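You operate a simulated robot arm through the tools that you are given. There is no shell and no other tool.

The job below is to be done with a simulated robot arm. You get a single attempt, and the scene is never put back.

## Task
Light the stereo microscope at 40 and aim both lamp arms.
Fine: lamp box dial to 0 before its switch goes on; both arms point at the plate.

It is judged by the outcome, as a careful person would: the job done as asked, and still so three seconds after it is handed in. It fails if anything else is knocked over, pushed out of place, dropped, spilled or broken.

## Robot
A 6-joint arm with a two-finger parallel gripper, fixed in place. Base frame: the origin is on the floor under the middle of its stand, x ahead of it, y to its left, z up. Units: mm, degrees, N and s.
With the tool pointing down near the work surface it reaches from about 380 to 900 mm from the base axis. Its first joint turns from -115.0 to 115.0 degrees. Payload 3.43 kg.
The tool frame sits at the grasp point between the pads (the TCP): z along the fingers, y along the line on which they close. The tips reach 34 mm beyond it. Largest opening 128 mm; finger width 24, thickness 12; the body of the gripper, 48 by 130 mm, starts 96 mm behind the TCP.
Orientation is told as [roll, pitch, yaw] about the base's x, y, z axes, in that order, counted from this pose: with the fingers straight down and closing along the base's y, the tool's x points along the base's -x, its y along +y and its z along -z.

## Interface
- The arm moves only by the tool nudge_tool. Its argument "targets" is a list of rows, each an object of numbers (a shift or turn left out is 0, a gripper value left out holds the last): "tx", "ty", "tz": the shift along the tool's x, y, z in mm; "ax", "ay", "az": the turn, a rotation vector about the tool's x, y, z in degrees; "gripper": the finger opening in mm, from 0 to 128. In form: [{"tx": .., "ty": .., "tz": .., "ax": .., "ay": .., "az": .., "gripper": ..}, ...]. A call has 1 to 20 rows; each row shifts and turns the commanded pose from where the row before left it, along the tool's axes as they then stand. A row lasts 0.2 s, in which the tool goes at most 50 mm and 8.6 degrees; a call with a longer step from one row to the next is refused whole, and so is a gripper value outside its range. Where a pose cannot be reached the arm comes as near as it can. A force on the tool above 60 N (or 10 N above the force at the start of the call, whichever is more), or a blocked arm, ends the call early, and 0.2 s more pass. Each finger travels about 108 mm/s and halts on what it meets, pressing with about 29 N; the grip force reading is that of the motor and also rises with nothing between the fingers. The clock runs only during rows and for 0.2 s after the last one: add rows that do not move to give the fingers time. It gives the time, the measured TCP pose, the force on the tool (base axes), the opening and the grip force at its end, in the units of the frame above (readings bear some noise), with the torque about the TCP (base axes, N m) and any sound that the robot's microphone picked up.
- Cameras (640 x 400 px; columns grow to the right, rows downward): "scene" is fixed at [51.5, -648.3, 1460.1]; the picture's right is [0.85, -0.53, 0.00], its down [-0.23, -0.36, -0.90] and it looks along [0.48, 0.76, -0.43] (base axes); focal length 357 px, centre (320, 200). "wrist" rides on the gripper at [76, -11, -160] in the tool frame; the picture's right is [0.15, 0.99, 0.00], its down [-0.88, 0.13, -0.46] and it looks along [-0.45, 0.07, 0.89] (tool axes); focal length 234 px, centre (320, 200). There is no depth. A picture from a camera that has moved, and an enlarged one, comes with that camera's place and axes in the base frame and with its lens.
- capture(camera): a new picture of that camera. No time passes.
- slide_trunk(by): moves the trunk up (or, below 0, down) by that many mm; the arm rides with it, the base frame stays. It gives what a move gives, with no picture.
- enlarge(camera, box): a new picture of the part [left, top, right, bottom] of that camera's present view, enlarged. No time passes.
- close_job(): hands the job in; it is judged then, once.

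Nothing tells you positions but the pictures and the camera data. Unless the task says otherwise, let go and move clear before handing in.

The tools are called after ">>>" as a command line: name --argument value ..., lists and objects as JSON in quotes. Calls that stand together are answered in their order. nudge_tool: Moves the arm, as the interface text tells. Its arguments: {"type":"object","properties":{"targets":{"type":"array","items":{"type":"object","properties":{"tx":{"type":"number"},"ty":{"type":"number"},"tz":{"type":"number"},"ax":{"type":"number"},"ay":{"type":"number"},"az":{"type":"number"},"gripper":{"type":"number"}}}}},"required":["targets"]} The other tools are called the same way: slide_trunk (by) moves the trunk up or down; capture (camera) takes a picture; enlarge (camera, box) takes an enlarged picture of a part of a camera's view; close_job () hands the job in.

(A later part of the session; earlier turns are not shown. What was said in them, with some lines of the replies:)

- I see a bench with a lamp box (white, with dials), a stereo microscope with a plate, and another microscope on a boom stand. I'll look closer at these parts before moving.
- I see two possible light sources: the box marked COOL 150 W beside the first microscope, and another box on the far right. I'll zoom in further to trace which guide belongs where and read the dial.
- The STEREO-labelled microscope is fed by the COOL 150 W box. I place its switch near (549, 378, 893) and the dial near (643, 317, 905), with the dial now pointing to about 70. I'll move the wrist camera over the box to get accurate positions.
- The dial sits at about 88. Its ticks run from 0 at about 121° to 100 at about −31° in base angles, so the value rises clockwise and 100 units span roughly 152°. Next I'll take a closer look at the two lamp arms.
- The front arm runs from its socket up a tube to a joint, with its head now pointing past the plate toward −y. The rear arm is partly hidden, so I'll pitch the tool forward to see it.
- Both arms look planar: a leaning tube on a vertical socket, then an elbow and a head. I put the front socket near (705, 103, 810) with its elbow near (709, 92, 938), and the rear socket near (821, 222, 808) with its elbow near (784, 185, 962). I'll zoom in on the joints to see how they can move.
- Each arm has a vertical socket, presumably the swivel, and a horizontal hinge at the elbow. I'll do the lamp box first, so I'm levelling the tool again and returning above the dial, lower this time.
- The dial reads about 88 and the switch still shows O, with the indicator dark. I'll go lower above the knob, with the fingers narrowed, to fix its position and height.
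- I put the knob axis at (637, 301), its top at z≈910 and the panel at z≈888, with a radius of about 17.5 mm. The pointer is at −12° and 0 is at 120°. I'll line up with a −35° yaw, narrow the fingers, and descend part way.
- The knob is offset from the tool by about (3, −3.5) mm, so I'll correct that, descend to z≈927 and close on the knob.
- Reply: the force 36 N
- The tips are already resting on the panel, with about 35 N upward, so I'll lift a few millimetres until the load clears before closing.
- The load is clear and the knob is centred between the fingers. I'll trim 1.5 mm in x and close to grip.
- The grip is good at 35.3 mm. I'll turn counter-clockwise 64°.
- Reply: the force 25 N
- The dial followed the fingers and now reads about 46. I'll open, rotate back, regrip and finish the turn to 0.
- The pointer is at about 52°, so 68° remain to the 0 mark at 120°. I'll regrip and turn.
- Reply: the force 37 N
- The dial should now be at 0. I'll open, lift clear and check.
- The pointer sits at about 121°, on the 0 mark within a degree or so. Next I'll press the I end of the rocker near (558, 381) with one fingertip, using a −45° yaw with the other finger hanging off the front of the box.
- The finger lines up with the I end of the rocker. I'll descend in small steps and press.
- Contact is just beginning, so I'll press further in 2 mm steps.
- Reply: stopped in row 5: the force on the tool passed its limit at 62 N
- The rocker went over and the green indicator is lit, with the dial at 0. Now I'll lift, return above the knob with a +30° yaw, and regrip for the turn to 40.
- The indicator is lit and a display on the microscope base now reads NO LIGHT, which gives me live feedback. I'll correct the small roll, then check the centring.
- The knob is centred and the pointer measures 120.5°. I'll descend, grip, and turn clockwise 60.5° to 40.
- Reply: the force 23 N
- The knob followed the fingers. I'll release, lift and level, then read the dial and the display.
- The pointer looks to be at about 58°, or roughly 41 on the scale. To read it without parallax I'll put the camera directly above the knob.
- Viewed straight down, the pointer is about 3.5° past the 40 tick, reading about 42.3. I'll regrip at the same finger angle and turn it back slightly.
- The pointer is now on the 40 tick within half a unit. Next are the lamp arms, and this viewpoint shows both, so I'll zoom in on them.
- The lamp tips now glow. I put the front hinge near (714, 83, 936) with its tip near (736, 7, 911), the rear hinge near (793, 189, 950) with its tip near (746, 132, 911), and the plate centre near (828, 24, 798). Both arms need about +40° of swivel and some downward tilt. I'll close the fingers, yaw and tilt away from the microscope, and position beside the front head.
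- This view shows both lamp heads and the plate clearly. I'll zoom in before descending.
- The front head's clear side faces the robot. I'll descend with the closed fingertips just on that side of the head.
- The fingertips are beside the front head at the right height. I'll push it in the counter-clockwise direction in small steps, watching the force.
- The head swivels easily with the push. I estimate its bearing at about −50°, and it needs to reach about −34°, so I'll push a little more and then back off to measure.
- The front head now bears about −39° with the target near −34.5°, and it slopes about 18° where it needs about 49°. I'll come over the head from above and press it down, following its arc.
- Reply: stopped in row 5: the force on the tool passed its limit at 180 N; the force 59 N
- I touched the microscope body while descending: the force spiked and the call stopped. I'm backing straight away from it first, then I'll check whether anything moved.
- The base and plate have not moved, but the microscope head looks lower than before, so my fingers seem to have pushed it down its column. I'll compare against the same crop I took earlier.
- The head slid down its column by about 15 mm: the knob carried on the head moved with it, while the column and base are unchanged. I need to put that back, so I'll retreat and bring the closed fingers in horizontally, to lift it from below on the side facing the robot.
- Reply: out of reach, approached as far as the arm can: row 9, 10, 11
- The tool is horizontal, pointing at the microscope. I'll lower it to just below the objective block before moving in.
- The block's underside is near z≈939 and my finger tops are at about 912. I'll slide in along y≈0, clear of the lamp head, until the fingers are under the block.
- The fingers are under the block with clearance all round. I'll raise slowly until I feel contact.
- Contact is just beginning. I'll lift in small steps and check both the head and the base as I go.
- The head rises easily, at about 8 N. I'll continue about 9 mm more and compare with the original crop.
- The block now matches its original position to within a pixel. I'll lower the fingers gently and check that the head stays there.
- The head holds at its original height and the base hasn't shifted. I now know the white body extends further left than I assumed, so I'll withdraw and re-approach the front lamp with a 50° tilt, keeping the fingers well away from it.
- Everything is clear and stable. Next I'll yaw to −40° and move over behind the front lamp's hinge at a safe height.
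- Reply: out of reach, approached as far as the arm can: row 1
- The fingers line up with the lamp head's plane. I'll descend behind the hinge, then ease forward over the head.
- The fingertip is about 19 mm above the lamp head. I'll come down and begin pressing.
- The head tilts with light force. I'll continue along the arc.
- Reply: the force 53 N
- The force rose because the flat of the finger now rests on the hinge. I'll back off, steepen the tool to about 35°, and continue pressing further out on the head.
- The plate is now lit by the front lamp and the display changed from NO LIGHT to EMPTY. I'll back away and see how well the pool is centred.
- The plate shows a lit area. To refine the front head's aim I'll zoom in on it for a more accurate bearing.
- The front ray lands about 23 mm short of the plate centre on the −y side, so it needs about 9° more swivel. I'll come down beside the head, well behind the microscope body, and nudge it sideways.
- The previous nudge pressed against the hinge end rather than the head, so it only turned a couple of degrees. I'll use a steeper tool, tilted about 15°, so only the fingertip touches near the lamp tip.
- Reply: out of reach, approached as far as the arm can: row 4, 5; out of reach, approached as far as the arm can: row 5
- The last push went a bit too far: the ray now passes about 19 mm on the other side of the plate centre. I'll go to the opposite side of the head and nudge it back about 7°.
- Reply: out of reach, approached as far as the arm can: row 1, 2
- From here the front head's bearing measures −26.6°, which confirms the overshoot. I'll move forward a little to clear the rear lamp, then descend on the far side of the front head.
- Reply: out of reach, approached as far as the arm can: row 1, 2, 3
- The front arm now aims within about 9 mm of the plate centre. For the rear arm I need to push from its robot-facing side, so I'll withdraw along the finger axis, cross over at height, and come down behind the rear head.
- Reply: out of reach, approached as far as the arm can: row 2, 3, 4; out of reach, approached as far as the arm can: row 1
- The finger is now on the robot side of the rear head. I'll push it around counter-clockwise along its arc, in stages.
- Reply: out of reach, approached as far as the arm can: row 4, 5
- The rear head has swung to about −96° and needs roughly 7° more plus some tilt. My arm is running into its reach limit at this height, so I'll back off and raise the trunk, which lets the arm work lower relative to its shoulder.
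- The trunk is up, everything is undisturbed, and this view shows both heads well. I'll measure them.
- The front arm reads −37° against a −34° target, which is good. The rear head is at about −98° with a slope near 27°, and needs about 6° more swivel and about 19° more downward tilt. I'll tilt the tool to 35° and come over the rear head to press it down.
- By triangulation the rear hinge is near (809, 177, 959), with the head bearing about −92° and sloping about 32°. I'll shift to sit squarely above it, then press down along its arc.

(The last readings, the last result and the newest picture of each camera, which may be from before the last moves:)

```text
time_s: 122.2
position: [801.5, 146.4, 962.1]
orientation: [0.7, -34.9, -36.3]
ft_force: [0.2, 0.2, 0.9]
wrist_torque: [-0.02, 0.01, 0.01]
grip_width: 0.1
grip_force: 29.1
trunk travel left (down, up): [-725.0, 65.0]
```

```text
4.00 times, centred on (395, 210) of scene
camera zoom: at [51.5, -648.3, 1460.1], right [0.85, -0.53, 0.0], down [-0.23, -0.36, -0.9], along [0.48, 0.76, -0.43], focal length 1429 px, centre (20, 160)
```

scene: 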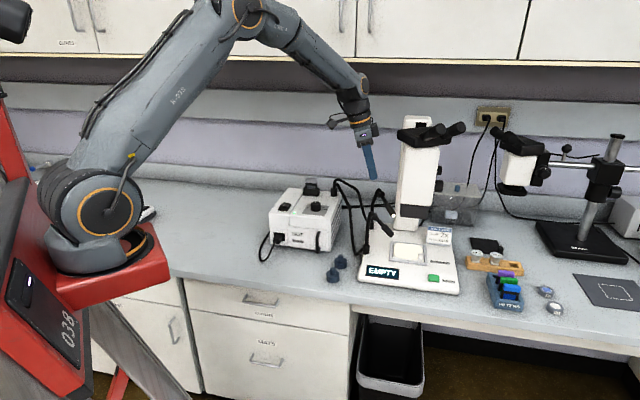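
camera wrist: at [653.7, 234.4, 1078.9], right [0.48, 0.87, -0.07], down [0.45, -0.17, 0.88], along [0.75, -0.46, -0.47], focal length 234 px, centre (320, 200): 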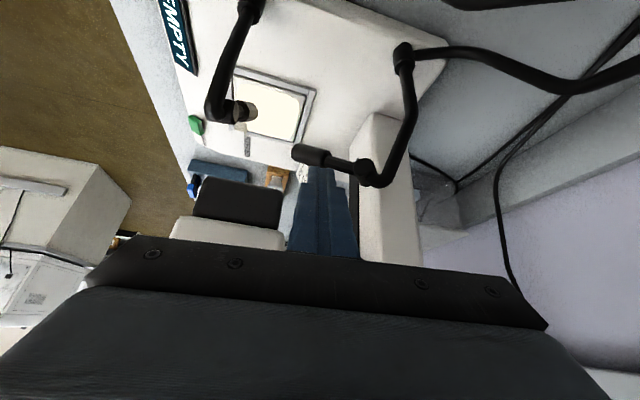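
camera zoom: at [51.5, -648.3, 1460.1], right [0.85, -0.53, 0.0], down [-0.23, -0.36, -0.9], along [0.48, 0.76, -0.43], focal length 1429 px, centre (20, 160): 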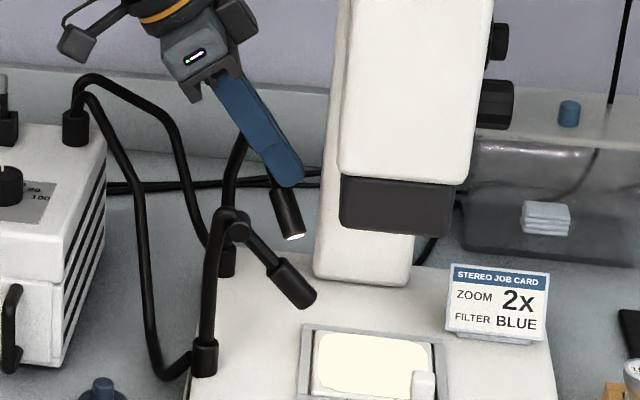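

>>> nudge_tool --targets '[{"tz": -15}, {"tz": -25}, {"tz": -25}, {}]'

>>> enlarge --camera "wrist" --box '[220, 40, 420, 200]'

>>> enlarge --camera "scene" --box '[355, 160, 435, 260]'

```text
time_s: 123.2
position: [770.3, 167.4, 1016.5]
orientation: [0.7, -34.9, -36.3]
ft_force: [-0.3, 0.0, -1.2]
wrist_torque: [0.03, 0.03, -0.04]
grip_width: 0.2
grip_force: 29.1
trunk travel left (down, up): [-725.0, 65.0]
```

```text
2.50 times, centred on (320, 120) of wrist
camera zoom: at [640.3, 249.0, 1104.6], right [0.48, 0.87, -0.07], down [0.45, -0.17, 0.88], along [0.75, -0.46, -0.47], focal length 585 px, centre (320, 400)
```

zoom: 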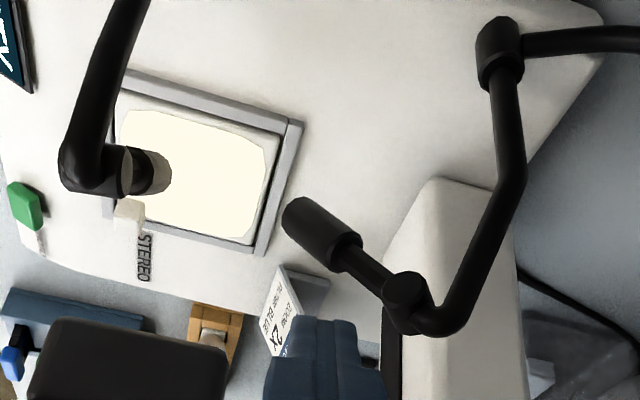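

```text
4.00 times, centred on (395, 210) of scene
camera zoom: at [51.5, -648.3, 1460.1], right [0.85, -0.53, 0.0], down [-0.23, -0.36, -0.9], along [0.48, 0.76, -0.43], focal length 1429 px, centre (20, 160)
```

zoom: 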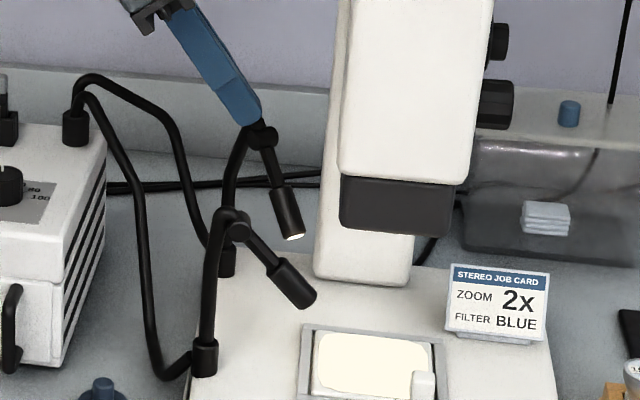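

The rear head now slopes about 50° with bearing about −97°, so its ray passes roughly 25–30 mm to the −x side of the plate centre. I'll reorient the tool to face +x and push the head about 8° further.

>>> nudge_tool --targets '[{"ax": -4.6, "az": -6.55}, {"ax": -4.6, "az": -6.55}, {"ax": -4.6, "az": -6.55}, {"ay": 5.7}, {"ay": 5.7}, {"ay": 5.6}, {"tx": 7, "ty": -23, "tz": -2.3}, {}]'

>>> capture --camera "wrist"

>>> enlarge --camera "wrist" --box '[240, 60, 440, 220]'

```text
time_s: 125.0
position: [742.8, 152.8, 1007.6]
orientation: [-0.5, -19.3, -12.1]
ft_force: [0.3, -0.2, 0.1]
wrist_torque: [0.01, -0.01, 0.01]
grip_width: 0.0
grip_force: 28.9
out of reach, approached as far as the arm can: row 6, 7
trunk travel left (down, up): [-725.0, 65.0]
```

```text
taken
camera wrist: at [621.8, 168.6, 1133.6], right [0.07, 1.0, -0.06], down [0.7, -0.01, 0.72], along [0.71, -0.09, -0.69], focal length 234 px, centre (320, 200)
```

wrist: 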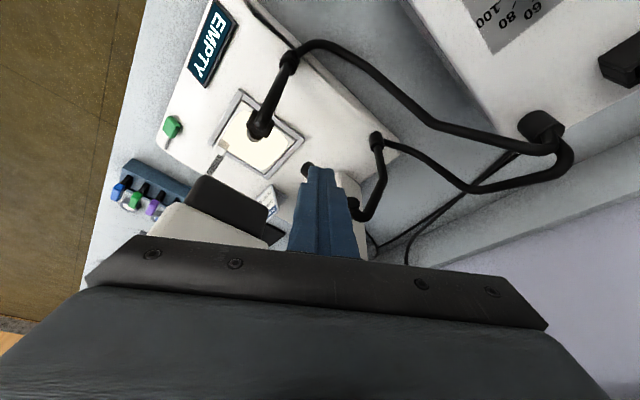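

```text
2.50 times, centred on (340, 140) of wrist
camera zoom: at [621.8, 168.6, 1133.6], right [0.07, 1.0, -0.06], down [0.7, -0.01, 0.72], along [0.71, -0.09, -0.69], focal length 585 px, centre (270, 350)
```

zoom: 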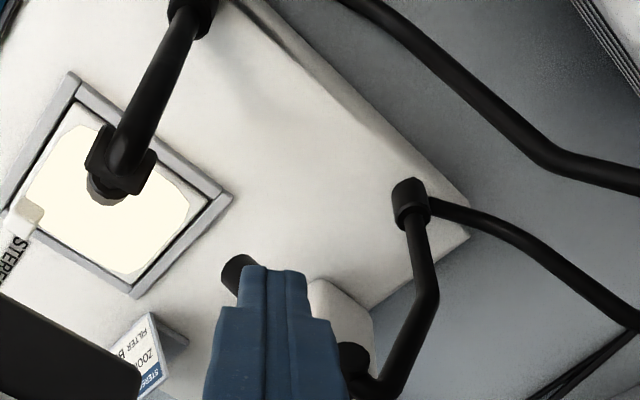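

>>> nudge_tool --targets '[{"tx": 13.1, "tz": 40.4}, {"tx": 13.1, "tz": 40.4}, {}]'

>>> enlarge --camera "wrist" --box '[240, 60, 440, 220]'

>>> enlarge --camera "scene" --box '[355, 160, 435, 260]'

```text
time_s: 125.8
position: [746.7, 154.9, 921.1]
orientation: [0.6, -18.1, -12.2]
ft_force: [-0.2, -1.2, 0.3]
wrist_torque: [0.01, 0.0, 0.03]
grip_width: 0.0
grip_force: 28.5
trunk travel left (down, up): [-725.0, 65.0]
```

```text
2.50 times, centred on (340, 140) of wrist
camera zoom: at [624.9, 167.3, 1050.4], right [0.07, 1.0, -0.03], down [0.71, -0.02, 0.71], along [0.71, -0.07, -0.7], focal length 585 px, centre (270, 350)
```

zoom: 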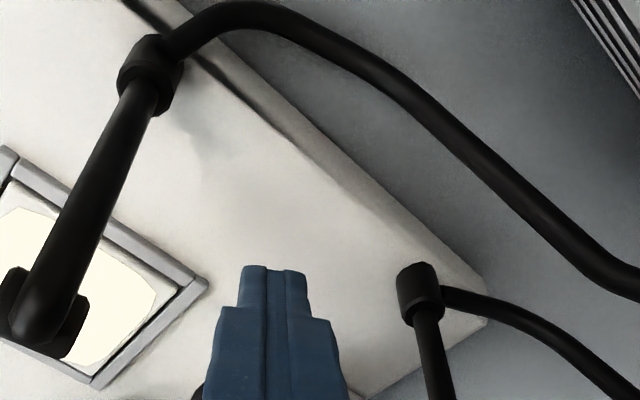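

```text
4.00 times, centred on (395, 210) of scene
camera zoom: at [51.5, -648.3, 1460.1], right [0.85, -0.53, 0.0], down [-0.23, -0.36, -0.9], along [0.48, 0.76, -0.43], focal length 1429 px, centre (20, 160)
```

zoom: 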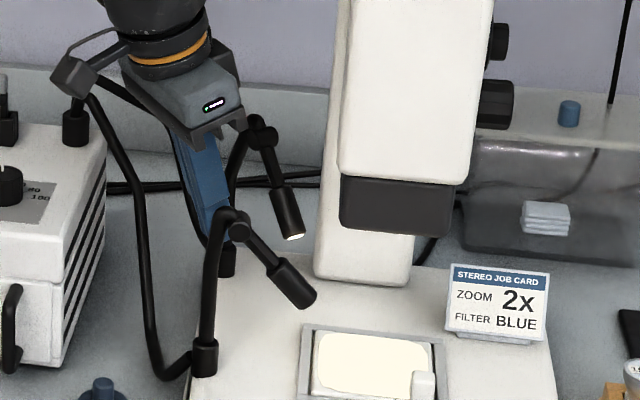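

>>> nudge_tool --targets '[{"ty": -6}, {"tx": -7.6, "tz": 2.5}, {"tx": -7.6, "tz": 2.5}, {"tx": -7.6, "tz": 2.5}, {"tx": -3.8, "tz": 1.2}, {"tx": -3.8, "tz": 1.2}, {}]'

>>> enlarge --camera "wrist" --box '[240, 60, 440, 220]'

>>> enlarge --camera "scene" --box '[355, 160, 435, 260]'

```text
time_s: 127.4
position: [767.5, 143.3, 917.5]
orientation: [0.1, -18.6, -12.1]
ft_force: [-1.5, 0.0, -0.7]
wrist_torque: [0.0, 0.0, -0.03]
grip_width: 0.0
grip_force: 29.1
out of reach, approached as far as the arm can: row 4, 5, 6
trunk travel left (down, up): [-725.0, 65.0]
```

```text
2.50 times, centred on (340, 140) of wrist
camera zoom: at [645.5, 158.7, 1045.1], right [0.07, 1.0, -0.04], down [0.7, -0.02, 0.71], along [0.71, -0.08, -0.7], focal length 585 px, centre (270, 350)
```

zoom: 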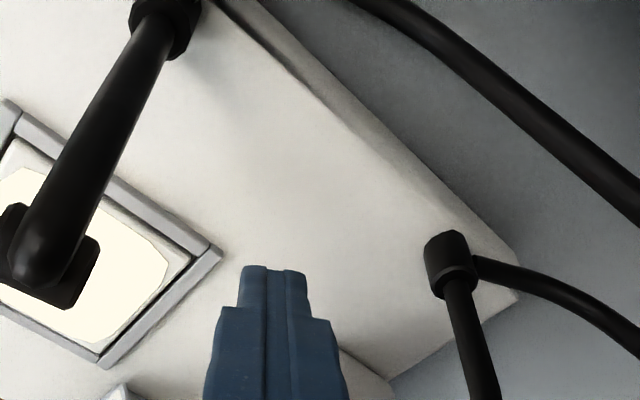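

```text
4.00 times, centred on (395, 210) of scene
camera zoom: at [51.5, -648.3, 1460.1], right [0.85, -0.53, 0.0], down [-0.23, -0.36, -0.9], along [0.48, 0.76, -0.43], focal length 1429 px, centre (20, 160)
```

zoom: 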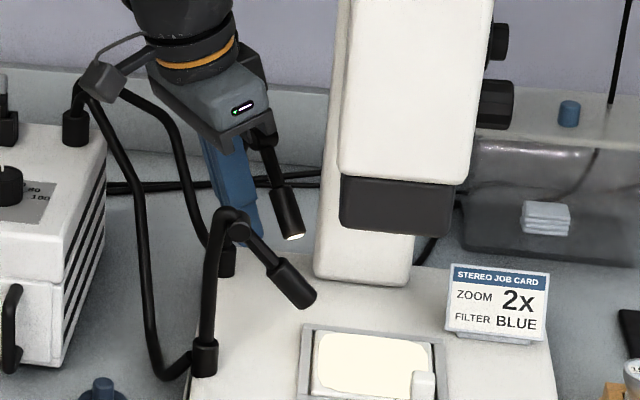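

I'm at a reach limit with this upright tool. A larger tilt reaches further, and its slight upward component is welcome since the head is a little too steep, so I'll tilt to 35° and push from there.

>>> nudge_tool --targets '[{"ay": -8.2}, {"ay": -8.2}, {"tx": -4.1, "tz": 2.9}, {"tx": -2.5, "tz": 1.7}, {"tx": -2.5, "tz": 1.7}, {}]'

>>> enlarge --camera "wrist" --box '[240, 60, 440, 220]'

>>> enlarge --camera "scene" --box '[355, 160, 435, 260]'

```text
time_s: 128.8
position: [778.3, 142.0, 916.4]
orientation: [0.8, -34.5, -12.4]
ft_force: [0.1, -0.2, -0.8]
wrist_torque: [-0.01, 0.03, -0.02]
grip_width: 0.0
grip_force: 29.3
trunk travel left (down, up): [-725.0, 65.0]
```

```text
2.50 times, centred on (340, 140) of wrist
camera zoom: at [627.7, 161.5, 1006.5], right [0.09, 0.99, -0.07], down [0.48, 0.02, 0.88], along [0.87, -0.11, -0.48], focal length 585 px, centre (270, 350)
```

zoom: 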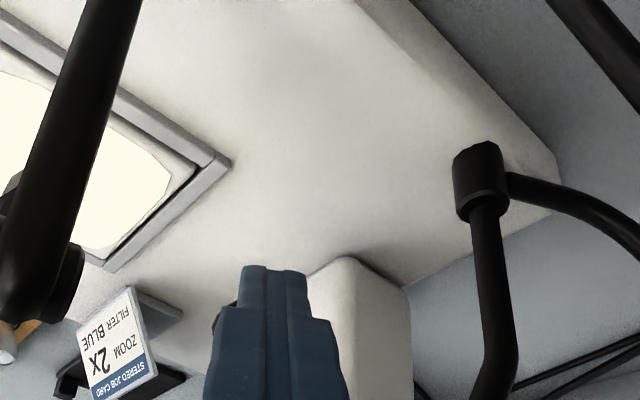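

```text
4.00 times, centred on (395, 210) of scene
camera zoom: at [51.5, -648.3, 1460.1], right [0.85, -0.53, 0.0], down [-0.23, -0.36, -0.9], along [0.48, 0.76, -0.43], focal length 1429 px, centre (20, 160)
```

zoom: 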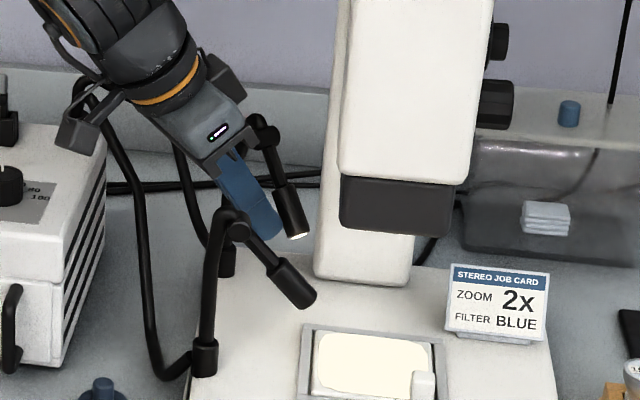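

>>> nudge_tool --targets '[{"tx": -2.5, "tz": 1.7}, {"tx": -2.5, "tz": 1.7}, {"tx": -2.5, "tz": 1.7}, {}]'

>>> enlarge --camera "scene" --box '[355, 160, 435, 260]'

```text
time_s: 129.8
position: [788.8, 137.8, 916.6]
orientation: [0.7, -34.5, -12.3]
ft_force: [-0.2, -1.4, 0.1]
wrist_torque: [0.0, -0.01, 0.02]
grip_width: 0.0
grip_force: 28.9
trunk travel left (down, up): [-725.0, 65.0]
```

```text
4.00 times, centred on (395, 210) of scene
camera zoom: at [51.5, -648.3, 1460.1], right [0.85, -0.53, 0.0], down [-0.23, -0.36, -0.9], along [0.48, 0.76, -0.43], focal length 1429 px, centre (20, 160)
```

zoom: 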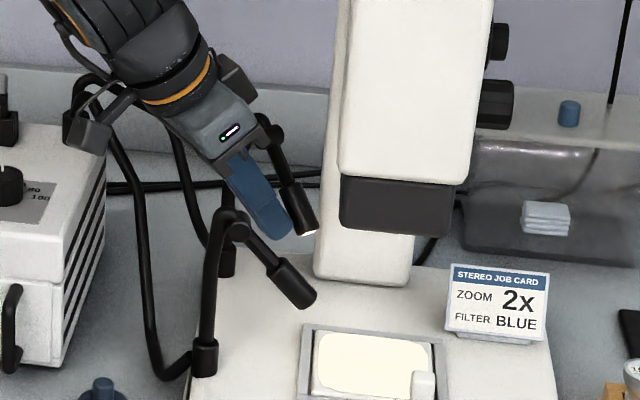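

>>> nudge_tool --targets '[{"tx": 12, "tz": -8}, {"tx": 10, "tz": -15}, {"tz": -40}, {"tz": -30}, {}]'

>>> capture --camera "wrist"

>>> enlarge --camera "wrist" --box '[200, 60, 400, 220]'

>>> enlarge --camera "scene" --box '[355, 160, 435, 260]'

```text
time_s: 131.0
position: [720.7, 151.0, 980.2]
orientation: [0.7, -34.5, -12.2]
ft_force: [0.4, 0.2, 0.2]
wrist_torque: [0.02, -0.04, 0.02]
grip_width: 0.0
grip_force: 29.1
trunk travel left (down, up): [-725.0, 65.0]
```

```text
taken
camera wrist: at [570.4, 170.8, 1069.4], right [0.09, 0.99, -0.07], down [0.48, 0.02, 0.88], along [0.87, -0.11, -0.48], focal length 234 px, centre (320, 200)
```

wrist: 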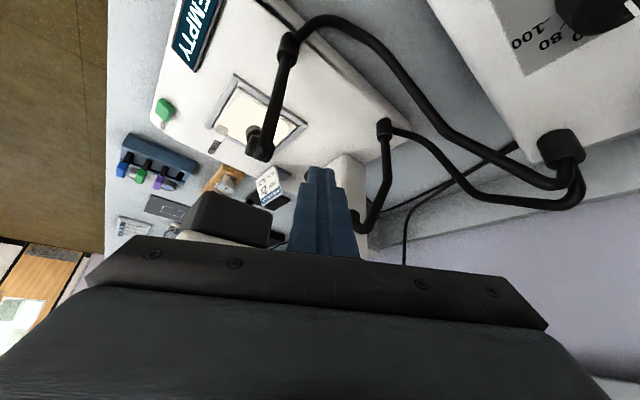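

```text
2.50 times, centred on (300, 140) of wrist
camera zoom: at [570.4, 170.8, 1069.4], right [0.09, 0.99, -0.07], down [0.48, 0.02, 0.88], along [0.87, -0.11, -0.48], focal length 585 px, centre (370, 350)
```

zoom: 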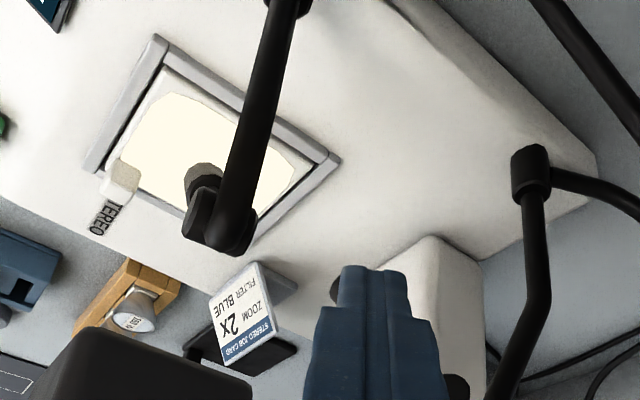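

```text
4.00 times, centred on (395, 210) of scene
camera zoom: at [51.5, -648.3, 1460.1], right [0.85, -0.53, 0.0], down [-0.23, -0.36, -0.9], along [0.48, 0.76, -0.43], focal length 1429 px, centre (20, 160)
```

zoom: 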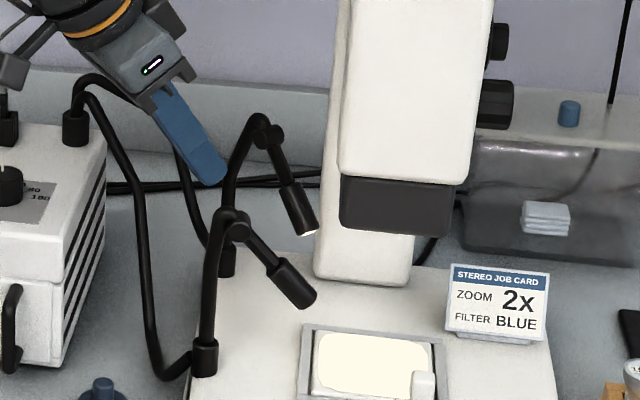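

>>> nudge_tool --targets '[{"tz": -40}, {"tz": -20, "ty": -20}, {"ty": -40}, {}]'

>>> capture --camera "wrist"

>>> enlarge --camera "wrist" --box '[260, 60, 440, 200]'

>>> enlarge --camera "scene" --box '[375, 180, 435, 260]'

```text
time_s: 132.0
position: [674.6, 100.2, 1029.8]
orientation: [0.6, -34.5, -12.3]
ft_force: [-0.3, 0.0, 0.1]
wrist_torque: [0.01, 0.01, -0.07]
grip_width: 0.2
grip_force: 29.0
trunk travel left (down, up): [-725.0, 65.0]
```

```text
taken
camera wrist: at [522.7, 120.9, 1119.2], right [0.09, 0.99, -0.07], down [0.48, 0.02, 0.88], along [0.87, -0.11, -0.48], focal length 234 px, centre (320, 200)
```

wrist: 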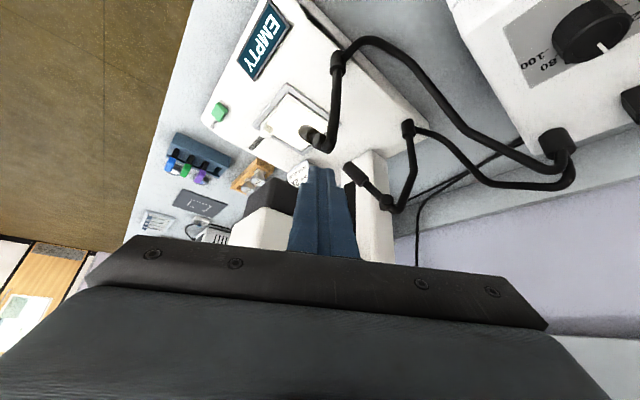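

```text
2.86 times, centred on (350, 130) of wrist
camera zoom: at [522.7, 120.9, 1119.2], right [0.09, 0.99, -0.07], down [0.48, 0.02, 0.88], along [0.87, -0.11, -0.48], focal length 669 px, centre (234, 400)
```

zoom: 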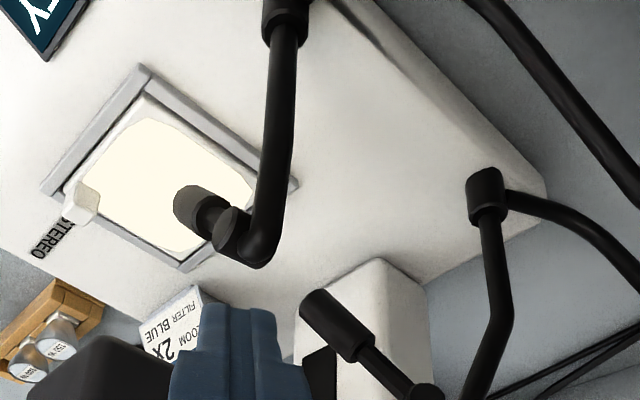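

```text
5.00 times, centred on (405, 220) of scene
camera zoom: at [51.5, -648.3, 1460.1], right [0.85, -0.53, 0.0], down [-0.23, -0.36, -0.9], along [0.48, 0.76, -0.43], focal length 1786 px, centre (-105, 100)
```

zoom: 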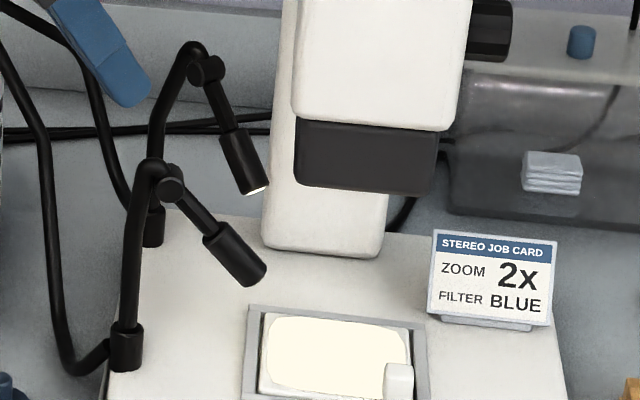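

By triangulation the rear ray lands about 6 mm from the plate centre and the front ray about 13 mm, so both are well inside the plate. I'll move the arm clear and do a final check of the dial, switch, arms and microscope.

>>> nudge_tool --targets '[{"tz": -40}, {"tz": -40}, {"tz": -40}, {"ay": 8}, {"ay": 8}, {"ay": 8}, {"ay": 8}, {}]'

>>> capture --camera "scene"

>>> capture --camera "wrist"

>>> enlarge --camera "scene" --box '[250, 160, 350, 260]'

>>> enlarge --camera "scene" --box '[340, 110, 480, 300]'

>>> enlarge --camera "scene" --box '[300, 195, 340, 220]'

```text
time_s: 133.8
position: [583.5, 129.6, 1097.7]
orientation: [-5.5, -12.4, -11.9]
ft_force: [0.3, -0.5, -0.6]
wrist_torque: [-0.03, -0.01, -0.01]
grip_width: 0.0
grip_force: 28.9
out of reach, approached as far as the arm can: row 5, 6, 7
trunk travel left (down, up): [-725.0, 65.0]
```

```text
taken
```

scene: 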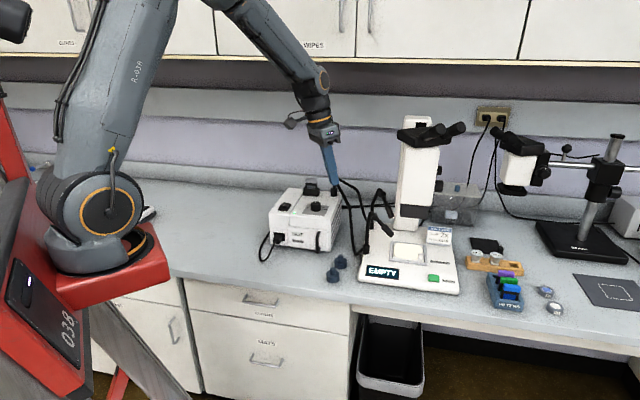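

```text
taken
camera wrist: at [479.7, 156.2, 1237.4], right [0.09, 0.99, -0.12], down [0.78, 0.01, 0.62], along [0.61, -0.15, -0.78], focal length 234 px, centre (320, 200)
```

wrist: 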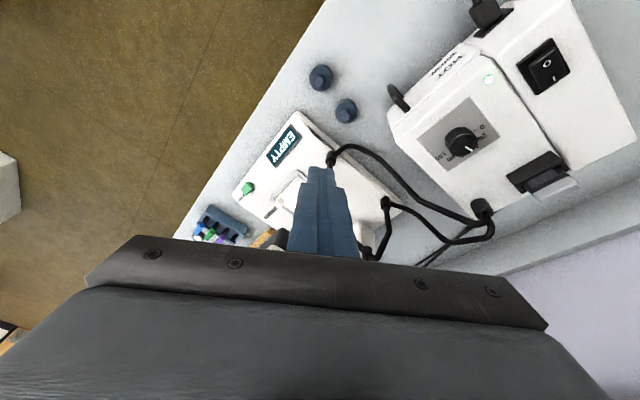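

```text
4.00 times, centred on (300, 210) of scene
camera zoom: at [51.5, -648.3, 1460.1], right [0.85, -0.53, 0.0], down [-0.23, -0.36, -0.9], along [0.48, 0.76, -0.43], focal length 1429 px, centre (400, 160)
```

zoom: 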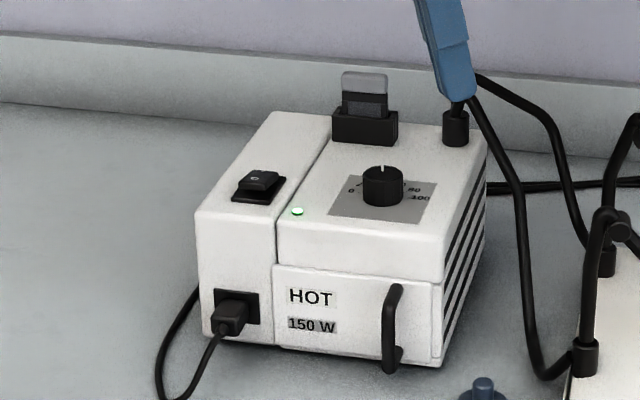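

```text
2.11 times, centred on (410, 205) of scene
camera zoom: at [51.5, -648.3, 1460.1], right [0.85, -0.53, 0.0], down [-0.23, -0.36, -0.9], along [0.48, 0.76, -0.43], focal length 752 px, centre (130, 190)
```

zoom: 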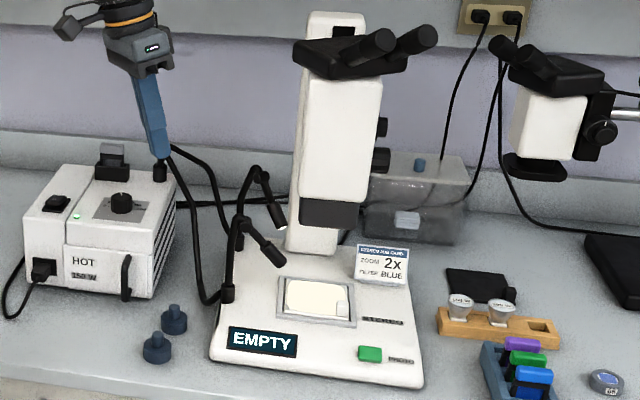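

```text
16.00 times, centred on (320, 208) of scene
camera zoom: at [51.5, -648.3, 1460.1], right [0.85, -0.53, 0.0], down [-0.23, -0.36, -0.9], along [0.48, 0.76, -0.43], focal length 5717 px, centre (320, 80)
```

zoom: 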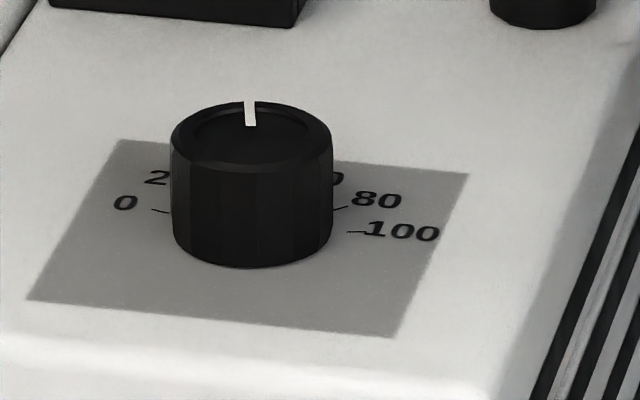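

Everything looks in order: the dial is on 40, the switch and indicator are on, and the microscope head is at its original height. I'll take one more independent view of both lamp heads from the lamp-box side before handing in.

>>> nudge_tool --targets '[{"ay": -7}, {"ay": -7}, {"ay": -6}, {"tx": -23.1, "ty": 27, "tz": 9.3}, {"tx": -23.1, "ty": 27, "tz": 9.3}, {"tx": -23.1, "ty": 27, "tz": 9.3}, {"tx": -23.1, "ty": 27, "tz": 9.3}, {}]'

>>> capture --camera "wrist"

>>> enlarge --camera "wrist" --box '[160, 60, 360, 220]'

```text
time_s: 135.6
position: [706.5, 213.0, 1103.0]
orientation: [-6.3, -32.3, -9.8]
ft_force: [0.3, 0.1, -0.7]
wrist_torque: [0.02, 0.0, 0.06]
grip_width: 0.0
grip_force: 29.2
trunk travel left (down, up): [-725.0, 65.0]
```

```text
taken
camera wrist: at [560.6, 244.9, 1198.4], right [0.1, 0.98, -0.17], down [0.53, 0.09, 0.84], along [0.84, -0.18, -0.51], focal length 234 px, centre (320, 200)
```

wrist: 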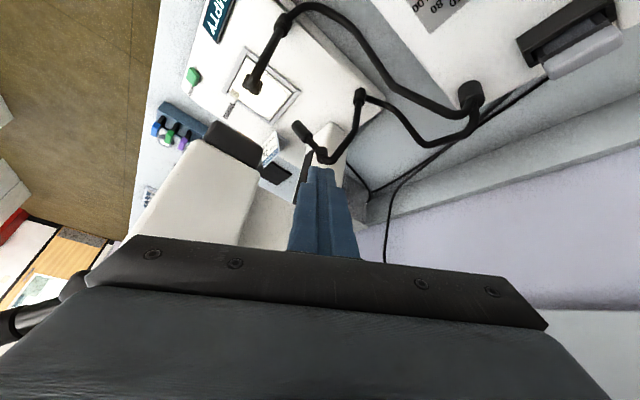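

```text
2.50 times, centred on (260, 140) of wrist
camera zoom: at [560.6, 244.9, 1198.4], right [0.1, 0.98, -0.17], down [0.53, 0.09, 0.84], along [0.84, -0.18, -0.51], focal length 585 px, centre (470, 350)
```

zoom: 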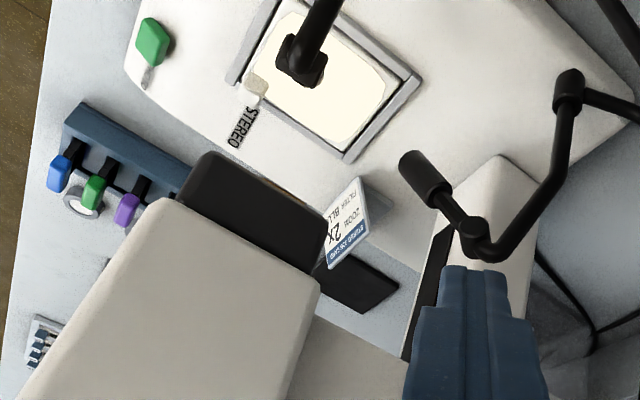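

Both views agree: the rear lamp's line runs through the plate centre and the front lamp's ray also falls on the plate. I'll back the arm off a little further and hand in.

>>> nudge_tool --targets '[{"tz": -30}, {"tz": -30}, {"tz": -30}, {}, {}]'

>>> enlarge --camera "scene" --box '[340, 110, 480, 300]'

```text
time_s: 136.8
position: [659.5, 228.5, 1181.3]
orientation: [-6.3, -32.2, -9.8]
ft_force: [0.2, 0.1, 0.5]
wrist_torque: [-0.03, -0.03, 0.05]
grip_width: 0.1
grip_force: 28.7
trunk travel left (down, up): [-725.0, 65.0]
```

```text
2.11 times, centred on (410, 205) of scene
camera zoom: at [51.5, -648.3, 1460.1], right [0.85, -0.53, 0.0], down [-0.23, -0.36, -0.9], along [0.48, 0.76, -0.43], focal length 752 px, centre (130, 190)
```

zoom: 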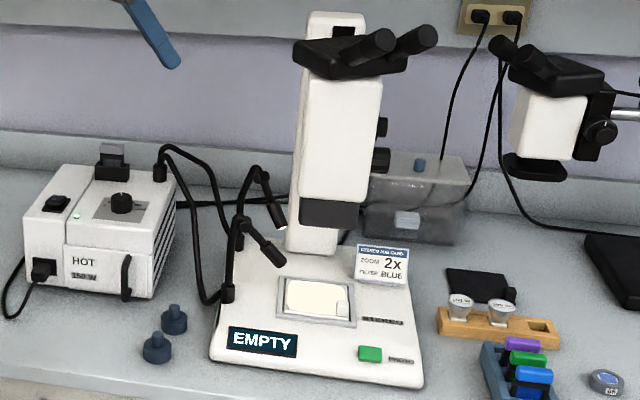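

The box is on with the dial at 40, both lamp heads point at the lit plate, the microscope is back at its original height, and the arm is clear. I'm handing in.

>>> close_job

```text
The job is handed in.
```

The stereo microscope is lit at 40 and both lamp arms point at the plate. I did bump the microscope head along the way and had to put it back.

- **Lamp box:** I turned the dial from about 88 down to 0 and then pressed the switch on. I then set the dial to 40. A straight-down view shows the pointer on the 40 tick within about half a unit, and the indicator is lit.
- **Lamp arms:** I swivelled and tilted both heads. From the camera views, I estimate the rear beam lands about 6 mm from the plate centre and the front beam about 10–13 mm. Both are well inside the plate.
- **Display:** It changed from NO LIGHT to EMPTY once the front lamp reached the plate. I took EMPTY to mean there is no specimen.
- **Microscope head:** While I was reaching for the front arm, the fingers hit the side of the head (a 180 N peak) and pushed it down its column by about 15 mm. I lifted it back from below; in the scene camera it matches its original position to within a pixel and has stayed there. The base and plate did not move.

I left the zoom and filter on the job card alone, since you didn't ask for them. The gripper is empty and clear of the bench. The trunk is 150 mm higher than at the start.
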